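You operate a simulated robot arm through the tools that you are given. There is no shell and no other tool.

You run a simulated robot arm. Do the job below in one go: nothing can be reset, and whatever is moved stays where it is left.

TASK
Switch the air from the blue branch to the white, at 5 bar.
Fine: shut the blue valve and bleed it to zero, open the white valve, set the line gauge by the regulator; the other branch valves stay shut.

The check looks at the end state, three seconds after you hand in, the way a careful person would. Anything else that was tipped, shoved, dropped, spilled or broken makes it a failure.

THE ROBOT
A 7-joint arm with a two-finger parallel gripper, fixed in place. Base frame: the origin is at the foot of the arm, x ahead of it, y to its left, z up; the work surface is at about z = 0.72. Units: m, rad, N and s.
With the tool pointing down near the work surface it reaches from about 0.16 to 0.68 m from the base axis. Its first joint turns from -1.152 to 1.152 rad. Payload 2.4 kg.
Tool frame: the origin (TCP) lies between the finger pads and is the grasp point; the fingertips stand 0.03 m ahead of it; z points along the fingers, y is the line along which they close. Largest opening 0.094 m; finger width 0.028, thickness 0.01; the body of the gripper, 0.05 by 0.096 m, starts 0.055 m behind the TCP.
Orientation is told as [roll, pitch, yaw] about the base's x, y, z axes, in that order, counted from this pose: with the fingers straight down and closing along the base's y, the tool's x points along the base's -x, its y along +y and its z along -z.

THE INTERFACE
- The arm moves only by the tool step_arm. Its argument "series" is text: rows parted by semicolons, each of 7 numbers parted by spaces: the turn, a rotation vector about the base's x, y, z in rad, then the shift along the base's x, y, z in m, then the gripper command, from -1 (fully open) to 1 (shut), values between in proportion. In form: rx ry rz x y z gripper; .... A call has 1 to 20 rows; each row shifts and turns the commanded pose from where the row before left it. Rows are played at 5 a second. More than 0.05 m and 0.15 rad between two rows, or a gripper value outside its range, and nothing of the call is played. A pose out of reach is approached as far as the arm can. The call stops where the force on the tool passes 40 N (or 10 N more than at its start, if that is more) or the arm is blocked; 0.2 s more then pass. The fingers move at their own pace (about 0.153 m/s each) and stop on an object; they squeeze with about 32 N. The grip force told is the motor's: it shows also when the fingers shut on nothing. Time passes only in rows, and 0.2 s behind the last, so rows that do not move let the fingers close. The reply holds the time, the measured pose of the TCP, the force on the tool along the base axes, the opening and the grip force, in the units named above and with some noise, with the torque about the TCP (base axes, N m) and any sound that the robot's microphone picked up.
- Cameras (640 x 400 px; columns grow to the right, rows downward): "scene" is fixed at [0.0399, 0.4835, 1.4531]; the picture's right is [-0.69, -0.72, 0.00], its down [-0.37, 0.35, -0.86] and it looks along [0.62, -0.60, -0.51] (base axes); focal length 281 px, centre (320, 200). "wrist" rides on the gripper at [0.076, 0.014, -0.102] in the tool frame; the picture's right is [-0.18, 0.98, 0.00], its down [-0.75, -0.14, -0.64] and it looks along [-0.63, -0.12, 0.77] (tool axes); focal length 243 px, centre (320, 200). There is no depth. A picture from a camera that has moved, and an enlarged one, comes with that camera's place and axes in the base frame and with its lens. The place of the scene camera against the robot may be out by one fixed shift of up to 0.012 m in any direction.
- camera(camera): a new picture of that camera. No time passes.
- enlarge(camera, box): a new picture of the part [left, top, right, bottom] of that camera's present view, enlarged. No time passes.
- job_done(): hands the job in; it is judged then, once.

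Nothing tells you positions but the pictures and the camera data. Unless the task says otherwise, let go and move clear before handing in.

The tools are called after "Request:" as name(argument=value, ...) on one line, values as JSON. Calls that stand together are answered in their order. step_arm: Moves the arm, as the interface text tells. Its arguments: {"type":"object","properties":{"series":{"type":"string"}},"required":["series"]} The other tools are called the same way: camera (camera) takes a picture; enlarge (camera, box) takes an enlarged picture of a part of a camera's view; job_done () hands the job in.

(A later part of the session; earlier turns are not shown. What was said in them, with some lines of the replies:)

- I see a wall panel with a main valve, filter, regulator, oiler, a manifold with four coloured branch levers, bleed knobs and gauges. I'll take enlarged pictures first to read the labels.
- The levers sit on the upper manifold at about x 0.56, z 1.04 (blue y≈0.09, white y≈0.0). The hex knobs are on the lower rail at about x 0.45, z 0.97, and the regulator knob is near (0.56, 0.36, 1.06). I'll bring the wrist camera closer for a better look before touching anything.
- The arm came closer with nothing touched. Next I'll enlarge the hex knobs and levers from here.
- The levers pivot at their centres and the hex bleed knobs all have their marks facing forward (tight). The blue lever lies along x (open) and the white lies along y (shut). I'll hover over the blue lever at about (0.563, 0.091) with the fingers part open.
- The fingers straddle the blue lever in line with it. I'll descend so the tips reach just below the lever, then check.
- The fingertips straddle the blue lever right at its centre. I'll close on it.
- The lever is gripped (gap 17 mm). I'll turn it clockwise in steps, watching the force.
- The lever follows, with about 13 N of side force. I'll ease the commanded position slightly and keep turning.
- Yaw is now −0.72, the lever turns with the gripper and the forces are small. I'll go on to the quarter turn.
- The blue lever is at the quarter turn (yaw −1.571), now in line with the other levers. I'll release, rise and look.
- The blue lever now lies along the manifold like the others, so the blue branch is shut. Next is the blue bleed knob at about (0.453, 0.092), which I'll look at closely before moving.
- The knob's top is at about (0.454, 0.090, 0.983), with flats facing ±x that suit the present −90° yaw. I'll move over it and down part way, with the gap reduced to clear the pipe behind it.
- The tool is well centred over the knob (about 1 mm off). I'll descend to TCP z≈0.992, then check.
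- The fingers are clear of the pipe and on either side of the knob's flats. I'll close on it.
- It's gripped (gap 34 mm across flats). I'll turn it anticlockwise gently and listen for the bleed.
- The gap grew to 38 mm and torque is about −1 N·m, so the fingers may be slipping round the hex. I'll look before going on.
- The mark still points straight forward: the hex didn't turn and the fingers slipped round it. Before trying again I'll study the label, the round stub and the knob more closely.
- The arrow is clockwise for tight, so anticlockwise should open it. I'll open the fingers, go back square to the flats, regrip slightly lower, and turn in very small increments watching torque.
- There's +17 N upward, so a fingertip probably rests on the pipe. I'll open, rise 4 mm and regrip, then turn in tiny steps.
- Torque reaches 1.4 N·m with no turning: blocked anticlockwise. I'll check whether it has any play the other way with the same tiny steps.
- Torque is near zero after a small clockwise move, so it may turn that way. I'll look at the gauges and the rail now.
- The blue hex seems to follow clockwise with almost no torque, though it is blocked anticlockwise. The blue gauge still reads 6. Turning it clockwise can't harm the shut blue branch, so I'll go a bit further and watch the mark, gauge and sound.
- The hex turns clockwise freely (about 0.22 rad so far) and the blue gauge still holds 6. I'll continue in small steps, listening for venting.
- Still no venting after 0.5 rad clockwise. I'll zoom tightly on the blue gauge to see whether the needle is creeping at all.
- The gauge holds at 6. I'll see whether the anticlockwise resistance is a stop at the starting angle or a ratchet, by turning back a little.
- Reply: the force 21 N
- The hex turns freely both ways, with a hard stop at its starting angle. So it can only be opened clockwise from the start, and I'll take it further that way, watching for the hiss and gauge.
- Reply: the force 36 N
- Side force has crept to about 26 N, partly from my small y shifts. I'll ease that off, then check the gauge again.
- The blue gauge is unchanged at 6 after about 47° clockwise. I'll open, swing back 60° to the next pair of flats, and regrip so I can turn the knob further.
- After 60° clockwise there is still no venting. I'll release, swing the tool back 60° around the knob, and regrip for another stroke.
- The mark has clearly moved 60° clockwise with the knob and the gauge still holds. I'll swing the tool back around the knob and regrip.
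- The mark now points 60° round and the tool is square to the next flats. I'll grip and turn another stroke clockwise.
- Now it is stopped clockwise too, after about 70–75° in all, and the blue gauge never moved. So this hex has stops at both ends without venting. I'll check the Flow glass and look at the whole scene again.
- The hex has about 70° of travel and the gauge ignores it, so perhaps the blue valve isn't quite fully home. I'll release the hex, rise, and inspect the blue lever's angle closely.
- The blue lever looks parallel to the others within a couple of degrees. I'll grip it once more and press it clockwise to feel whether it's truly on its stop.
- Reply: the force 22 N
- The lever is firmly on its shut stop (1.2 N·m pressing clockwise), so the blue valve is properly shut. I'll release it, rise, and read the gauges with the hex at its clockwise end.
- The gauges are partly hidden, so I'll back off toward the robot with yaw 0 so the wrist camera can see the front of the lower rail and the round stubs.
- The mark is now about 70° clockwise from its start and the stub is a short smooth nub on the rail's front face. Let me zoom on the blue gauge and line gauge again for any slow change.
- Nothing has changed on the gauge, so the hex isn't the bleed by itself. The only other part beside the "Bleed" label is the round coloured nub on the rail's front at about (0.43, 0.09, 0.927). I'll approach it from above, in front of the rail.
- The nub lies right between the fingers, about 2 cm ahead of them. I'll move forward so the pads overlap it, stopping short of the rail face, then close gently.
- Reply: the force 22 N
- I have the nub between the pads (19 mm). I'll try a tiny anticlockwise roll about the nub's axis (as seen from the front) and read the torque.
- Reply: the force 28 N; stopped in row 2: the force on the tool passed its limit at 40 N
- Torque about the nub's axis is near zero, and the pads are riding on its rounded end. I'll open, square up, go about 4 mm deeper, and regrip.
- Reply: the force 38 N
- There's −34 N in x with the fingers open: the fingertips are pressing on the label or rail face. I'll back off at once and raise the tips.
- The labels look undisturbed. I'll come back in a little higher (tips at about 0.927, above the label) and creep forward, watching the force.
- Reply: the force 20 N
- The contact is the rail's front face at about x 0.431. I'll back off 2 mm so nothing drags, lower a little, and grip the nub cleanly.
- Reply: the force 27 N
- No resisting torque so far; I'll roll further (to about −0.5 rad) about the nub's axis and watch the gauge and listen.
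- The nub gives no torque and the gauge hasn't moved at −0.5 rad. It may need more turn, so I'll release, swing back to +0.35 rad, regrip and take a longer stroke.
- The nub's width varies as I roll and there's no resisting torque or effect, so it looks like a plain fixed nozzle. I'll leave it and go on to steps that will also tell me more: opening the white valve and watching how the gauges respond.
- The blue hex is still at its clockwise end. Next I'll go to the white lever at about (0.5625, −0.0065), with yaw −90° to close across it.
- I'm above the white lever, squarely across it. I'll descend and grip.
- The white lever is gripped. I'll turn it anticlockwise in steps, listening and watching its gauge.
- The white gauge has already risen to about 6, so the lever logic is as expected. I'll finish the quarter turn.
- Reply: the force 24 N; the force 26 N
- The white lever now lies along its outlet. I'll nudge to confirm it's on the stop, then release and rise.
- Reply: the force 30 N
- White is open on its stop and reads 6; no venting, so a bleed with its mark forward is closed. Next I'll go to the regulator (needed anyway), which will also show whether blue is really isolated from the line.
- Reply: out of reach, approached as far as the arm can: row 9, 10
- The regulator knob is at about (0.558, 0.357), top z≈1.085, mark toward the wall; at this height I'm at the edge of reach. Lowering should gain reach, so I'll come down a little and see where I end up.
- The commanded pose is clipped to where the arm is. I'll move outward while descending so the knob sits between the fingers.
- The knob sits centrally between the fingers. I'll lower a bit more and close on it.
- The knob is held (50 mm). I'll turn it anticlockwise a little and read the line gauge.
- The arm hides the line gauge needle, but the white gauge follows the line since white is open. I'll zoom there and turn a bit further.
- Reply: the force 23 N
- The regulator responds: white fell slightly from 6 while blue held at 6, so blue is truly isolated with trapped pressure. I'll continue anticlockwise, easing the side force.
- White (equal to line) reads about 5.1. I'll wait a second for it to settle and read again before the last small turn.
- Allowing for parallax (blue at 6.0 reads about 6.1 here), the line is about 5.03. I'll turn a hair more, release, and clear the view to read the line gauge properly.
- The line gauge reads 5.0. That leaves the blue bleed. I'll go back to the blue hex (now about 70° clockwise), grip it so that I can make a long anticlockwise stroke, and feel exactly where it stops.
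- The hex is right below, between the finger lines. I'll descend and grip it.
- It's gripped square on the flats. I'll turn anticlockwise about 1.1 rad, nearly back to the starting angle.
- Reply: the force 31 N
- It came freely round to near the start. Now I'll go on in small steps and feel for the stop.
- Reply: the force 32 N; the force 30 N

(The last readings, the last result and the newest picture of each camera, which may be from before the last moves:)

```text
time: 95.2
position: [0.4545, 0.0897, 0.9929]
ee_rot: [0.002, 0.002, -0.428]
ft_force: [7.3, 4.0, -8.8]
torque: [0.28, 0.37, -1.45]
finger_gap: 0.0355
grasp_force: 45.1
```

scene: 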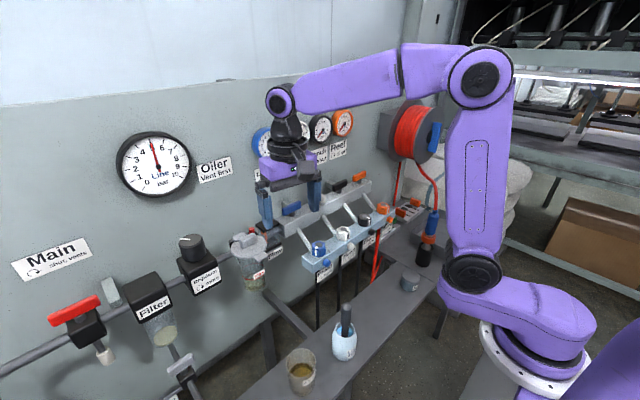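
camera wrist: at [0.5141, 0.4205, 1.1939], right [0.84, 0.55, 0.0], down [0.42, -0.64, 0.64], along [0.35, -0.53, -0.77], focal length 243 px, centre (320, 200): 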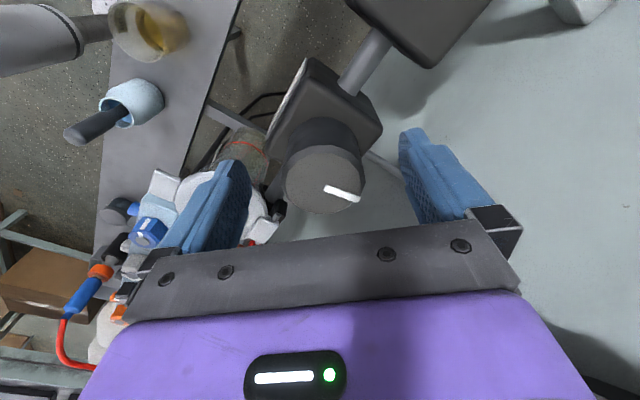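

The stop is at exactly the starting angle, and the hex is back there. Since the nub gave no friction torque when I rolled it, it may actually be a freely turning bleed screw that needs more turns. I'll release the hex and go back to the nub for several strokes.

Request:
step_arm(series="0 0 -0.096 0 0 0 1;0 0 0 0 0 0 0;0 0 0 0 0 0 0;0 0 0 0 0 0.03 0;0 0 0 0 0 0.04 0;0 0 0.13 -0.02 0 0 0;0 0 0.13 -0.03 0 0 0;0 0 0.13 -0.02 0 0 0;0.11 0 0.134 0 -0.0034 -0.02 0.1;0.12 0 0 0 0 -0.03 0.1;0.12 0 0 0 0 -0.03 0.1;0 0 0 0 0 -0.031 0.1;0 0 0 0 0 0 0.1")

Request:
camera(camera="wrist")

Request:
enlarge(camera="scene", box=[270, 190, 390, 285])

```text
refused: row 9 steps farther than a row can; nothing moved
```

```text
taken
camera wrist: at [0.3911, 0.134, 1.096], right [0.58, 0.82, 0.0], down [0.63, -0.44, 0.64], along [0.52, -0.37, -0.77], focal length 243 px, centre (320, 200)
```

wrist: 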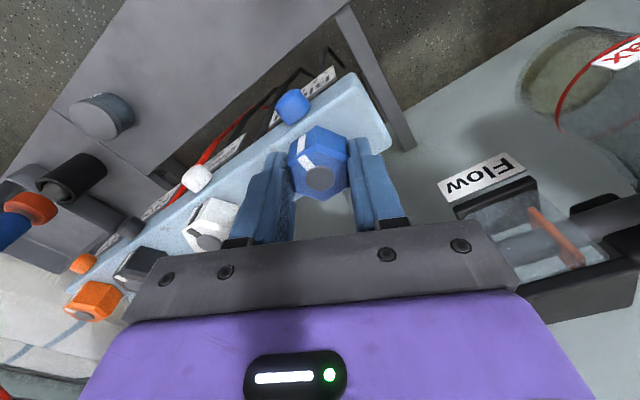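

```text
4.21 times, centred on (330, 238) of scene
camera zoom: at [0.0402, 0.4837, 1.453], right [-0.69, -0.72, 0.0], down [-0.37, 0.35, -0.86], along [0.62, -0.6, -0.51], focal length 1182 px, centre (278, 42)
```

zoom: 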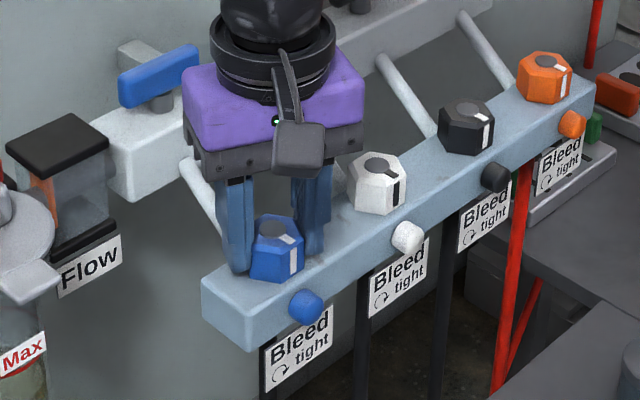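

Refused because one row turned too far; nothing moved. I'll split that row and redo it.

Request:
step_arm(series="0 0 -0.096 0 0 0 1;0 0 0 0 0 0 0;0 0 0 0 0 0 0;0 0 0 0 0 0.03 0;0 0 0 0 0 0.04 0;0 0 0.13 -0.02 0 0 0;0 0 0.13 -0.03 0 0 0;0 0 0.13 -0.02 0 0 0;0 0 0.134 0 -0.0034 0 0.1;0.11 0 0 0 0 -0.02 0.1;0.12 0 0 0 0 -0.03 0.1;0.12 0 0 0 0 -0.03 0.1;0 0 0 0 0 -0.031 0.1;0 0 0 0 0 0 0.1")

Request:
camera(camera="wrist")

Request:
enlarge(camera="scene", box=[270, 190, 390, 285])

```text
time: 98.2
position: [0.3827, 0.0861, 0.9491]
ee_rot: [0.35, 0.001, 0.003]
ft_force: [-0.7, 0.9, -0.2]
torque: [0.0, 0.02, 0.03]
finger_gap: 0.042
grasp_force: 0.0
```

```text
taken
camera wrist: at [0.3075, 0.0633, 1.0506], right [0.18, 0.92, 0.34], down [0.76, -0.35, 0.55], along [0.63, 0.15, -0.76], focal length 243 px, centre (320, 200)
```

wrist: 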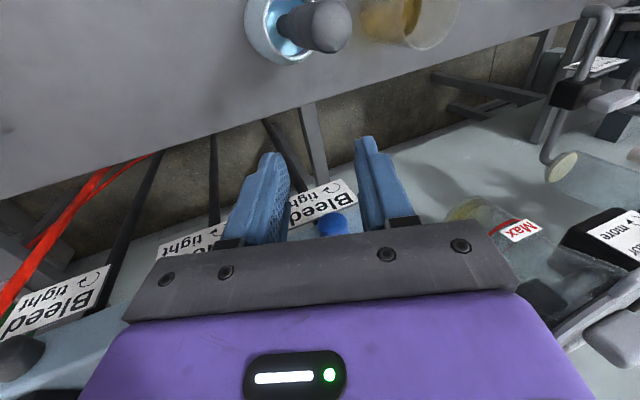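

```text
4.21 times, centred on (330, 238) of scene
camera zoom: at [0.0399, 0.4835, 1.4531], right [-0.69, -0.72, 0.0], down [-0.37, 0.35, -0.86], along [0.62, -0.6, -0.51], focal length 1182 px, centre (278, 42)
```

zoom: 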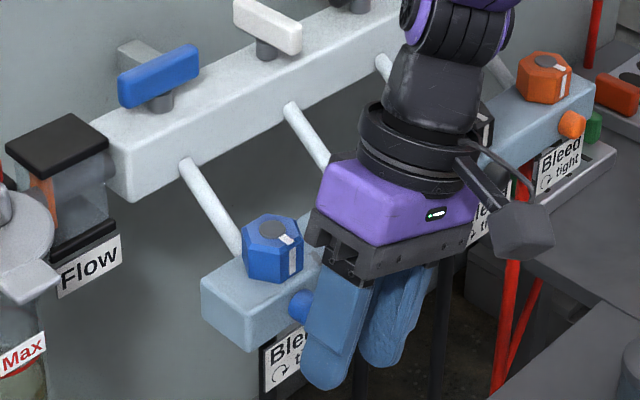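

The hex is back in its original orientation. I'll move forward, grip the nub and make a full 1-rad stroke, then look at the gauge.

Request:
step_arm(series="0 0 0 0.016 0 0 0.1;0 0 0 0.0155 0 0 0.1;0 0 0 0 0 0 0.6;0 0 0 0 0 0 1;0 0 0 0 0 0 1;0 0 0 0 0 0 1")

Request:
step_arm(series="-0.1 0 0 0 0.001 0.0003 1;-0.1 0 0 0 0.001 0.0002 1;-0.1 0 0 0 0.001 0.0001 1;-0.1 0 0 0 0.001 0 1;-0.1 0 0 0 0.001 0 1")

Request:
step_arm(series="-0.1 0 0 0 0.001 -0.0002 1;-0.1 0 0 0 0.001 -0.0003 1;-0.1 0 0 0 0.001 -0.0004 1;-0.1 0 0 0 0.0009 -0.0005 1;-0.1 0 0 0 0.0008 -0.0006 1")

Request:
enlarge(camera="scene", box=[250, 125, 284, 162])

Request:
enlarge(camera="wrist", box=[230, 140, 430, 265])

```text
time: 99.6
position: [0.4157, 0.086, 0.9493]
ee_rot: [0.351, 0.002, 0.005]
ft_force: [-0.5, 4.4, 4.0]
torque: [0.07, 0.02, 0.11]
finger_gap: 0.0163
grasp_force: 45.2
```

```text
time: 100.8
position: [0.4164, 0.0913, 0.9515]
ee_rot: [-0.15, 0.003, 0.001]
ft_force: [-0.4, 4.9, -2.6]
torque: [0.16, 0.25, 0.0]
finger_gap: 0.018
grasp_force: 44.8
```

```text
time: 102.0
position: [0.4174, 0.0967, 0.9494]
ee_rot: [-0.65, 0.002, 0.0]
ft_force: [-1.1, 8.5, -8.6]
torque: [0.13, 0.1, 0.11]
finger_gap: 0.0165
grasp_force: 45.0
```

```text
10.81 times, centred on (267, 144) of scene
camera zoom: at [0.0399, 0.4838, 1.453], right [-0.69, -0.72, 0.0], down [-0.37, 0.35, -0.86], along [0.62, -0.6, -0.51], focal length 3034 px, centre (893, 811)
```

zoom: 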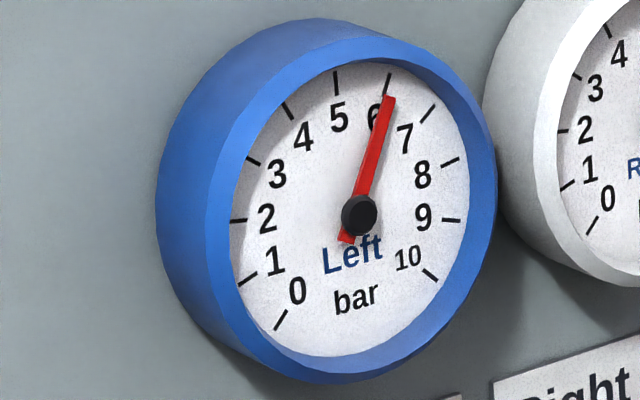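

```text
3.20 times, centred on (330, 202) of wrist
camera zoom: at [0.3399, 0.1697, 1.0237], right [0.18, 0.78, -0.59], down [0.75, 0.28, 0.6], along [0.63, -0.56, -0.54], focal length 776 px, centre (288, 192)
```

zoom: 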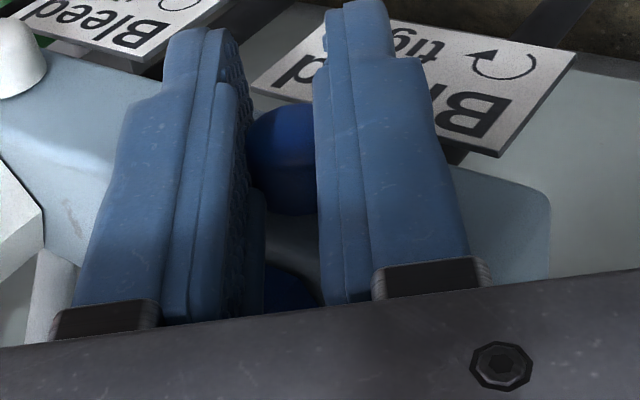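

The nub's measured width depends only on my roll angle, so it is fixed against turning. While I hold it, I'll test gently whether it slides in or out (a push or pull bleed), reading the axial force.

Request:
step_arm(series="0 0 0 -0.0015 0 0 1;0 0 0 0 0 0 1")

Request:
step_arm(series="0 0 0 -0.0015 0 0 1;0 0 0 0 0 0 1")

Request:
enlarge(camera="scene", box=[250, 125, 284, 162])

```text
time: 102.6
position: [0.4144, 0.0968, 0.9494]
ee_rot: [-0.649, 0.004, -0.002]
ft_force: [0.1, 6.2, -15.7]
torque: [0.16, 0.08, 0.19]
finger_gap: 0.0164
grasp_force: 45.0
```

```text
time: 103.2
position: [0.414, 0.0965, 0.9491]
ee_rot: [-0.647, 0.0, -0.001]
ft_force: [4.4, 7.9, -14.6]
torque: [0.17, 0.26, 0.04]
finger_gap: 0.0159
grasp_force: 45.2
```

```text
10.81 times, centred on (267, 144) of scene
camera zoom: at [0.0402, 0.4838, 1.453], right [-0.69, -0.72, 0.0], down [-0.37, 0.35, -0.86], along [0.62, -0.6, -0.51], focal length 3034 px, centre (893, 811)
```

zoom: 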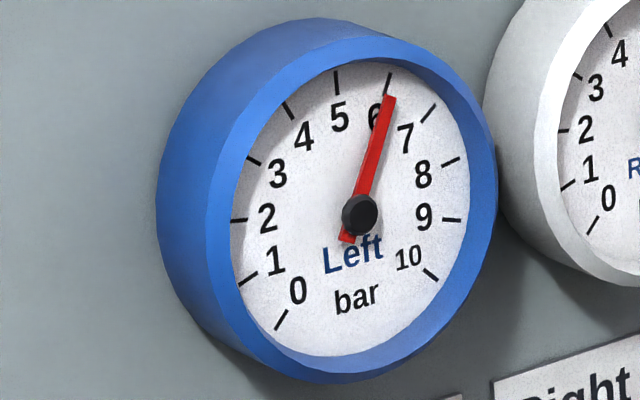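

There's little axial resistance either way and no effect. I'll release, back off, close the fingers, and try a gentle push on the nub from the front.

Request:
step_arm(series="0 0 0 0 0 0 0.3;0 0 0 0 0 0 0.1;0 0 0 -0.02 0 0 0.1;0 0 0 -0.02 0 0.01 0.1;0.13 0 0 0 0 0.01 0.1;0.13 0 0 0 -0.002 0.005 1;0.13 0 0 0 -0.002 0 1;0.13 0 0 0 -0.002 0 1;0.13 0 0 0 -0.001 0 1;0 0 0 0 0 0 1;0 0 0 0 0 0 1")

Request:
enlarge(camera="wrist", box=[220, 100, 460, 250])

Request:
enlarge(camera="scene", box=[270, 190, 390, 285])

```text
time: 105.6
position: [0.3729, 0.0898, 0.9752]
ee_rot: [0.002, 0.003, 0.003]
ft_force: [-0.4, 0.6, 0.5]
torque: [0.01, 0.01, -0.03]
finger_gap: 0.0
grasp_force: 32.1
```

```text
2.67 times, centred on (340, 175) of wrist
camera zoom: at [0.2967, 0.1027, 1.0789], right [0.18, 0.98, 0.0], down [0.76, -0.14, 0.64], along [0.63, -0.12, -0.77], focal length 647 px, centre (267, 267)
```

zoom: 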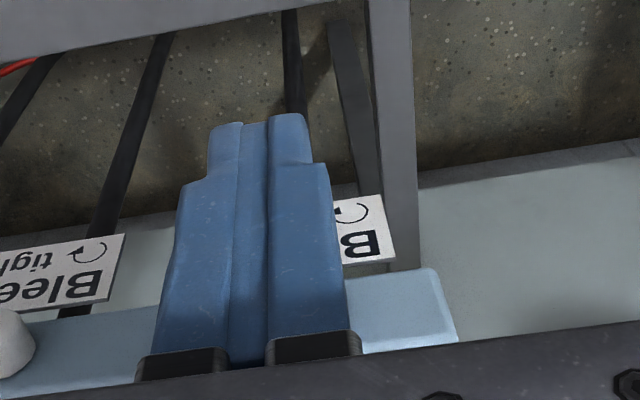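

```text
4.21 times, centred on (330, 238) of scene
camera zoom: at [0.0399, 0.4835, 1.4531], right [-0.69, -0.72, 0.0], down [-0.37, 0.35, -0.86], along [0.62, -0.6, -0.51], focal length 1182 px, centre (278, 42)
```

zoom: 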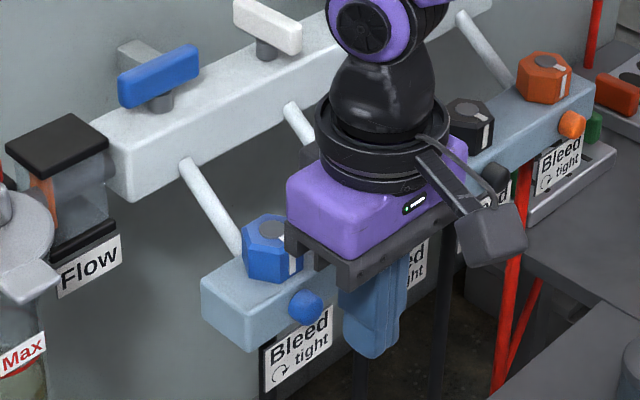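

The nub hasn't moved out. I'll bring the closed fingertips level with it and press forward gently in 2 mm steps.

Request:
step_arm(series="0 0 0 0.01 0 -0.014 1;0 0 0 0.013 0 0 1;0 0 0 0 0 0 1")

Request:
step_arm(series="0 0 0 0.003 0 0 1;0 0 0 0 0 0 1")

Request:
step_arm(series="0 0 0 0.002 0 0 1;0 0 0 0 0 0 1")

Request:
step_arm(series="0 0 0 0.002 0 0 1;0 0 0 0 0 0 1")

Request:
step_arm(series="0 0 0 0.002 0 0 1;0 0 0 0 0 0 1")

```text
time: 106.4
position: [0.3961, 0.0885, 0.96]
ee_rot: [0.003, 0.001, 0.001]
ft_force: [-0.1, 0.0, -0.1]
torque: [0.0, -0.02, -0.01]
finger_gap: 0.0001
grasp_force: 32.1
```

```text
time: 107.0
position: [0.3998, 0.0888, 0.9614]
ee_rot: [0.003, 0.001, 0.002]
ft_force: [-0.4, -0.1, -0.6]
torque: [-0.01, -0.04, 0.04]
finger_gap: 0.0
grasp_force: 32.3
```

```text
time: 107.6
position: [0.4008, 0.0898, 0.9617]
ee_rot: [0.003, 0.004, 0.001]
ft_force: [0.6, 0.6, -0.1]
torque: [0.02, -0.01, 0.0]
finger_gap: 0.0002
grasp_force: 31.7
```

```text
time: 108.2
position: [0.4034, 0.0898, 0.9609]
ee_rot: [0.001, 0.004, 0.001]
ft_force: [-0.1, 0.1, 0.4]
torque: [0.0, 0.01, 0.0]
finger_gap: 0.0
grasp_force: 31.8
```

```text
time: 108.8
position: [0.4051, 0.0905, 0.9612]
ee_rot: [0.003, 0.003, 0.002]
ft_force: [-0.8, 0.8, -0.2]
torque: [0.0, -0.02, -0.01]
finger_gap: 0.0
grasp_force: 31.8
```

Request:
step_arm(series="0 0 0 0.002 0 0 1;0 0 0 0 0 0 1")

Request:
step_arm(series="0 0 0 0.002 0 0 1;0 0 0 0 0 0 1")

Request:
step_arm(series="0 0 0 0.002 0 0 1;0 0 0 0 0 0 1")

Request:
enlarge(camera="scene", box=[270, 190, 390, 285])

```text
time: 109.4
position: [0.407, 0.0889, 0.9605]
ee_rot: [0.001, 0.003, 0.002]
ft_force: [-2.4, 0.1, -0.5]
torque: [0.0, 0.03, 0.03]
finger_gap: 0.0002
grasp_force: 32.1
```

```text
time: 110.0
position: [0.4086, 0.0887, 0.9609]
ee_rot: [-0.001, 0.001, 0.002]
ft_force: [-3.9, 1.0, 0.9]
torque: [-0.01, 0.04, -0.01]
finger_gap: 0.0
grasp_force: 32.1
```

```text
time: 110.6
position: [0.4097, 0.0891, 0.9596]
ee_rot: [0.0, 0.005, 0.001]
ft_force: [-8.6, 2.8, -0.7]
torque: [0.02, 0.19, 0.05]
finger_gap: 0.0001
grasp_force: 32.3
```

```text
4.21 times, centred on (330, 238) of scene
camera zoom: at [0.0396, 0.4836, 1.4531], right [-0.69, -0.72, 0.0], down [-0.37, 0.35, -0.86], along [0.62, -0.6, -0.51], focal length 1182 px, centre (278, 42)
```

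zoom: 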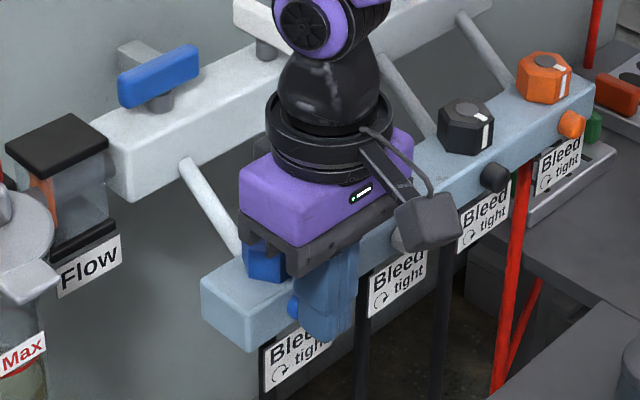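

Request:
step_arm(series="0 0 0 0.002 0 0 1;0 0 0 0 0 0 1")

Request:
step_arm(series="0 0 0 0.0015 0 0 1;0 0 0 0 0 0 1")

Request:
enlarge(camera="scene", box=[250, 125, 284, 162])

```text
time: 111.2
position: [0.412, 0.0876, 0.9608]
ee_rot: [0.0, 0.007, 0.001]
ft_force: [-17.2, 3.7, 0.5]
torque: [0.08, 0.37, 0.06]
finger_gap: 0.0
grasp_force: 31.7
```

```text
time: 111.8
position: [0.4125, 0.0874, 0.9605]
ee_rot: [-0.001, 0.012, 0.001]
ft_force: [-20.7, 4.6, -0.4]
torque: [0.13, 0.47, 0.08]
finger_gap: 0.0001
grasp_force: 32.1
```

```text
10.81 times, centred on (267, 144) of scene
camera zoom: at [0.0393, 0.4837, 1.4531], right [-0.69, -0.72, 0.0], down [-0.37, 0.35, -0.86], along [0.62, -0.6, -0.51], focal length 3034 px, centre (893, 811)
```

zoom: 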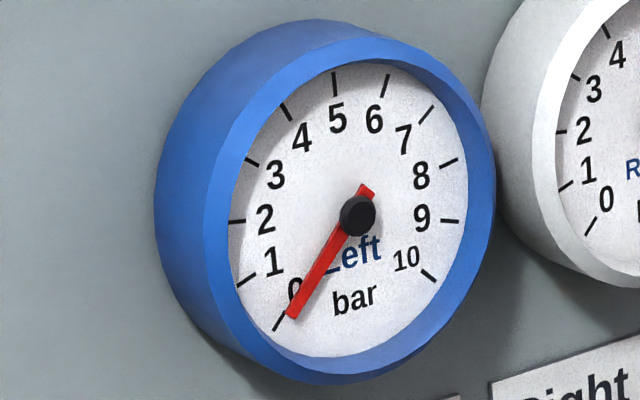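

Pressing the nub was it: the blue gauge has dropped to zero. I'll hold a moment longer so it empties fully, then back off.

Request:
step_arm(series="0 0 0 0 0 0 1;0 0 0 0 0 0 1;0 0 0 0 0 0 1;0 0 0 0 0 0 1;0 0 0 0 0 0 1;0 0 0 0 0 0 1;0 0 0 0 0 0 1;0 0 0 0 0 0 1")

Request:
enlarge(camera="scene", box=[250, 125, 284, 162])

Request:
step_arm(series="0 0 0 -0.01 0 0 1;0 0 0 -0.02 0 0 1;0 0 0 -0.02 0 0.02 1;0 0 0 0 0 0.04 1;0 0 0 0 0 0.04 1;0 0 0 0 0 0.04 1;0 0 0 0 0 0 1")

Request:
enlarge(camera="scene", box=[250, 125, 284, 162])

Request:
enlarge(camera="scene", box=[270, 190, 390, 285])

Request:
enlarge(camera="scene", box=[115, 125, 195, 200])

```text
time: 113.6
position: [0.4122, 0.0888, 0.9605]
ee_rot: [-0.001, 0.007, 0.003]
ft_force: [-21.6, 4.3, -2.8]
torque: [0.09, 0.45, 0.11]
finger_gap: 0.0
grasp_force: 31.6
```

```text
10.81 times, centred on (267, 144) of scene
camera zoom: at [0.0393, 0.4837, 1.4531], right [-0.69, -0.72, 0.0], down [-0.37, 0.35, -0.86], along [0.62, -0.6, -0.51], focal length 3034 px, centre (893, 811)
```

zoom: 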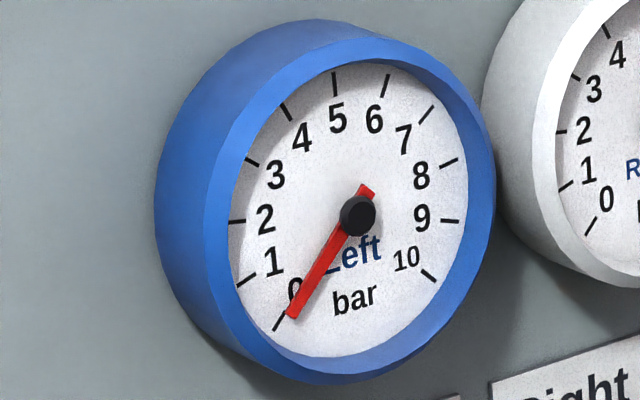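

```text
time: 115.2
position: [0.3636, 0.0881, 1.1003]
ee_rot: [0.001, 0.003, 0.002]
ft_force: [-0.1, 0.3, 0.4]
torque: [0.02, 0.02, 0.02]
finger_gap: 0.0
grasp_force: 32.0
```

```text
10.81 times, centred on (267, 144) of scene
camera zoom: at [0.0398, 0.4835, 1.4531], right [-0.69, -0.72, 0.0], down [-0.37, 0.35, -0.86], along [0.62, -0.6, -0.51], focal length 3034 px, centre (893, 811)
```

zoom: 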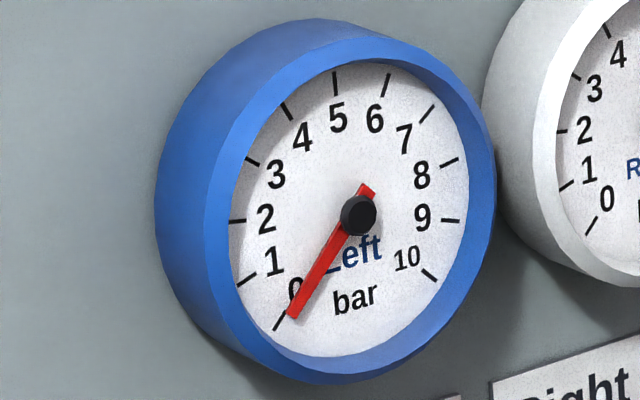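

```text
4.21 times, centred on (330, 238) of scene
camera zoom: at [0.0398, 0.4835, 1.4531], right [-0.69, -0.72, 0.0], down [-0.37, 0.35, -0.86], along [0.62, -0.6, -0.51], focal length 1182 px, centre (278, 42)
```

zoom: 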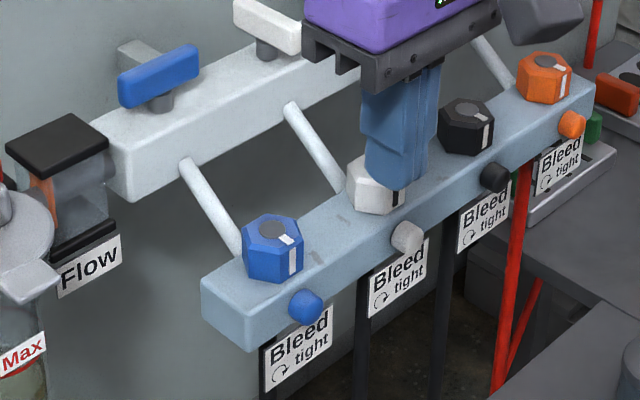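

```text
5.33 times, centred on (155, 162) of scene
camera zoom: at [0.0398, 0.4835, 1.4531], right [-0.69, -0.72, 0.0], down [-0.37, 0.35, -0.86], along [0.62, -0.6, -0.51], focal length 1497 px, centre (1200, 400)
```

zoom: 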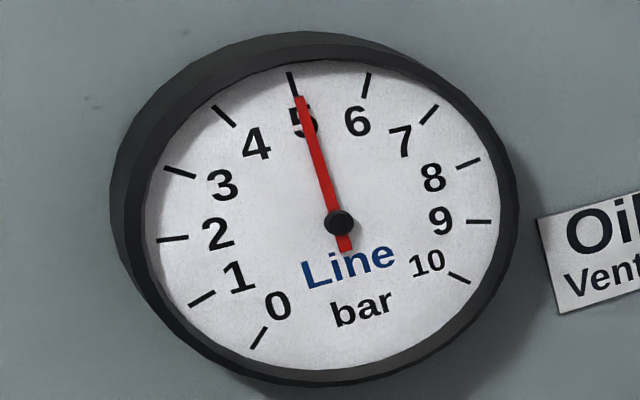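

Blue stays at zero, line is at 5.0, and the nub has sprung back. I'll do a final check of the hex marks, levers, all gauges and surroundings, backing off to a clear position.

Request:
step_arm(series="0 0 0 -0.01 -0.02 0.04 0;0 0 0 -0.01 -0.02 0.04 -1;0 0 0 0 -0.02 0.04 -1;0 0 0 0 -0.01 0.03 -1;0 0 0 0 0 0 -1")

Request:
camera(camera="wrist")

Request:
camera(camera="scene")

Request:
enlarge(camera="wrist", box=[190, 60, 430, 210])

Request:
enlarge(camera="scene", box=[240, 100, 400, 200])

Request:
enlarge(camera="scene", box=[260, 165, 420, 265])

```text
time: 116.4
position: [0.3448, 0.0177, 1.2513]
ee_rot: [0.003, 0.003, 0.002]
ft_force: [0.5, -0.3, 0.1]
torque: [0.01, 0.01, 0.0]
finger_gap: 0.0941
grasp_force: 0.0
```

```text
taken
camera wrist: at [0.2675, 0.032, 1.3545], right [0.18, 0.98, 0.0], down [0.76, -0.14, 0.64], along [0.63, -0.12, -0.77], focal length 243 px, centre (320, 200)
```

wrist: 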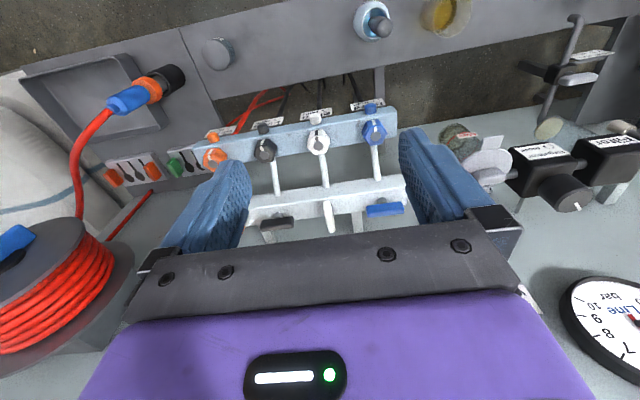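

```text
taken
```

scene: 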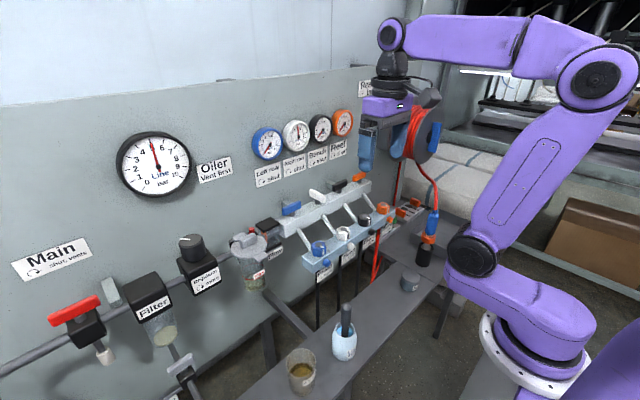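

```text
2.67 times, centred on (310, 135) of wrist
camera zoom: at [0.2675, 0.032, 1.3545], right [0.18, 0.98, 0.0], down [0.76, -0.14, 0.64], along [0.63, -0.12, -0.77], focal length 647 px, centre (347, 373)
```

zoom: 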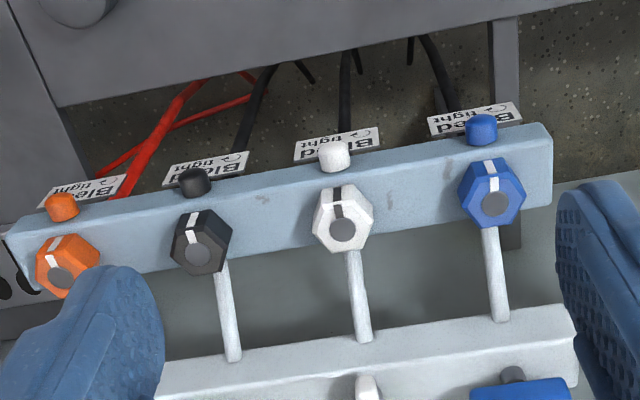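

```text
4.00 times, centred on (320, 150) of scene
camera zoom: at [0.0399, 0.4835, 1.4531], right [-0.69, -0.72, 0.0], down [-0.37, 0.35, -0.86], along [0.62, -0.6, -0.51], focal length 1123 px, centre (320, 400)
```

zoom: 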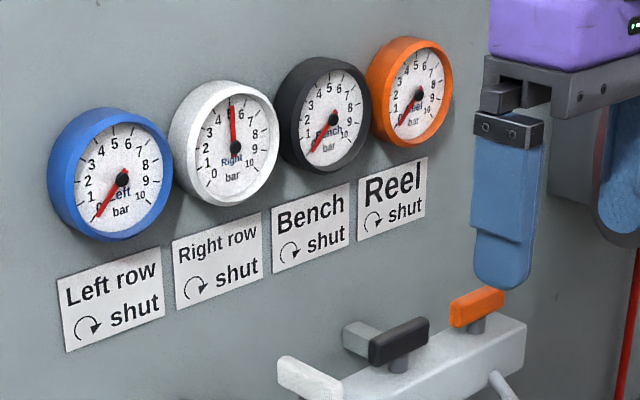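

```text
4.00 times, centred on (340, 215) of scene
camera zoom: at [0.0399, 0.4835, 1.4531], right [-0.69, -0.72, 0.0], down [-0.37, 0.35, -0.86], along [0.62, -0.6, -0.51], focal length 1123 px, centre (240, 140)
```

zoom: 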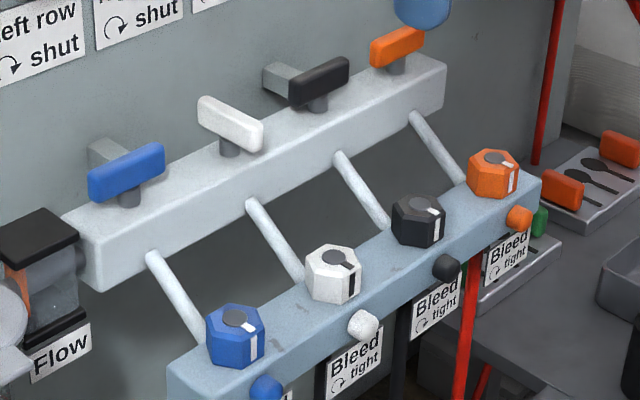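

Everything checks out:
- **Blue:** lever shut, gauge at 0, hex back in its original position.
- **White:** lever open, gauge at 5.
- **Line:** 5.0 bar.
- **Black and orange:** still shut at 0.

Nothing else is disturbed and the arm is clear, so I'm handing in.

Request:
job_done()

```text
The job is handed in.
```

The air now runs through the white branch at 5 bar. The blue branch is shut and bled to zero. I've handed the job in, but I haven't been told how it was judged.

| Item | State at hand-in |
|---|---|
| Line gauge | 5.0 bar, set with the regulator |
| White | Lever fully open, gauge at about 5 bar |
| Blue | Lever shut against its stop, gauge at 0 and holding |
| Black and orange | Not touched; still shut at 0 |

- **How the bleed works:** Blue vented when I pressed the small round nub above its "Bleed" label. Turning the hex knob on top of the rail did nothing to the pressure.
- **Blue hex knob:** Before finding that out, I turned it about 70° clockwise. I then turned it back to its original stop, and its mark lines up with the other three again.
- **Force on the rail:** While I was feeling around the nub, the fingers pressed against the front of the rail a few times, once with about 34 N. One small turn also stopped at the 40 N limit. The rail and labels look unmoved in the final pictures.
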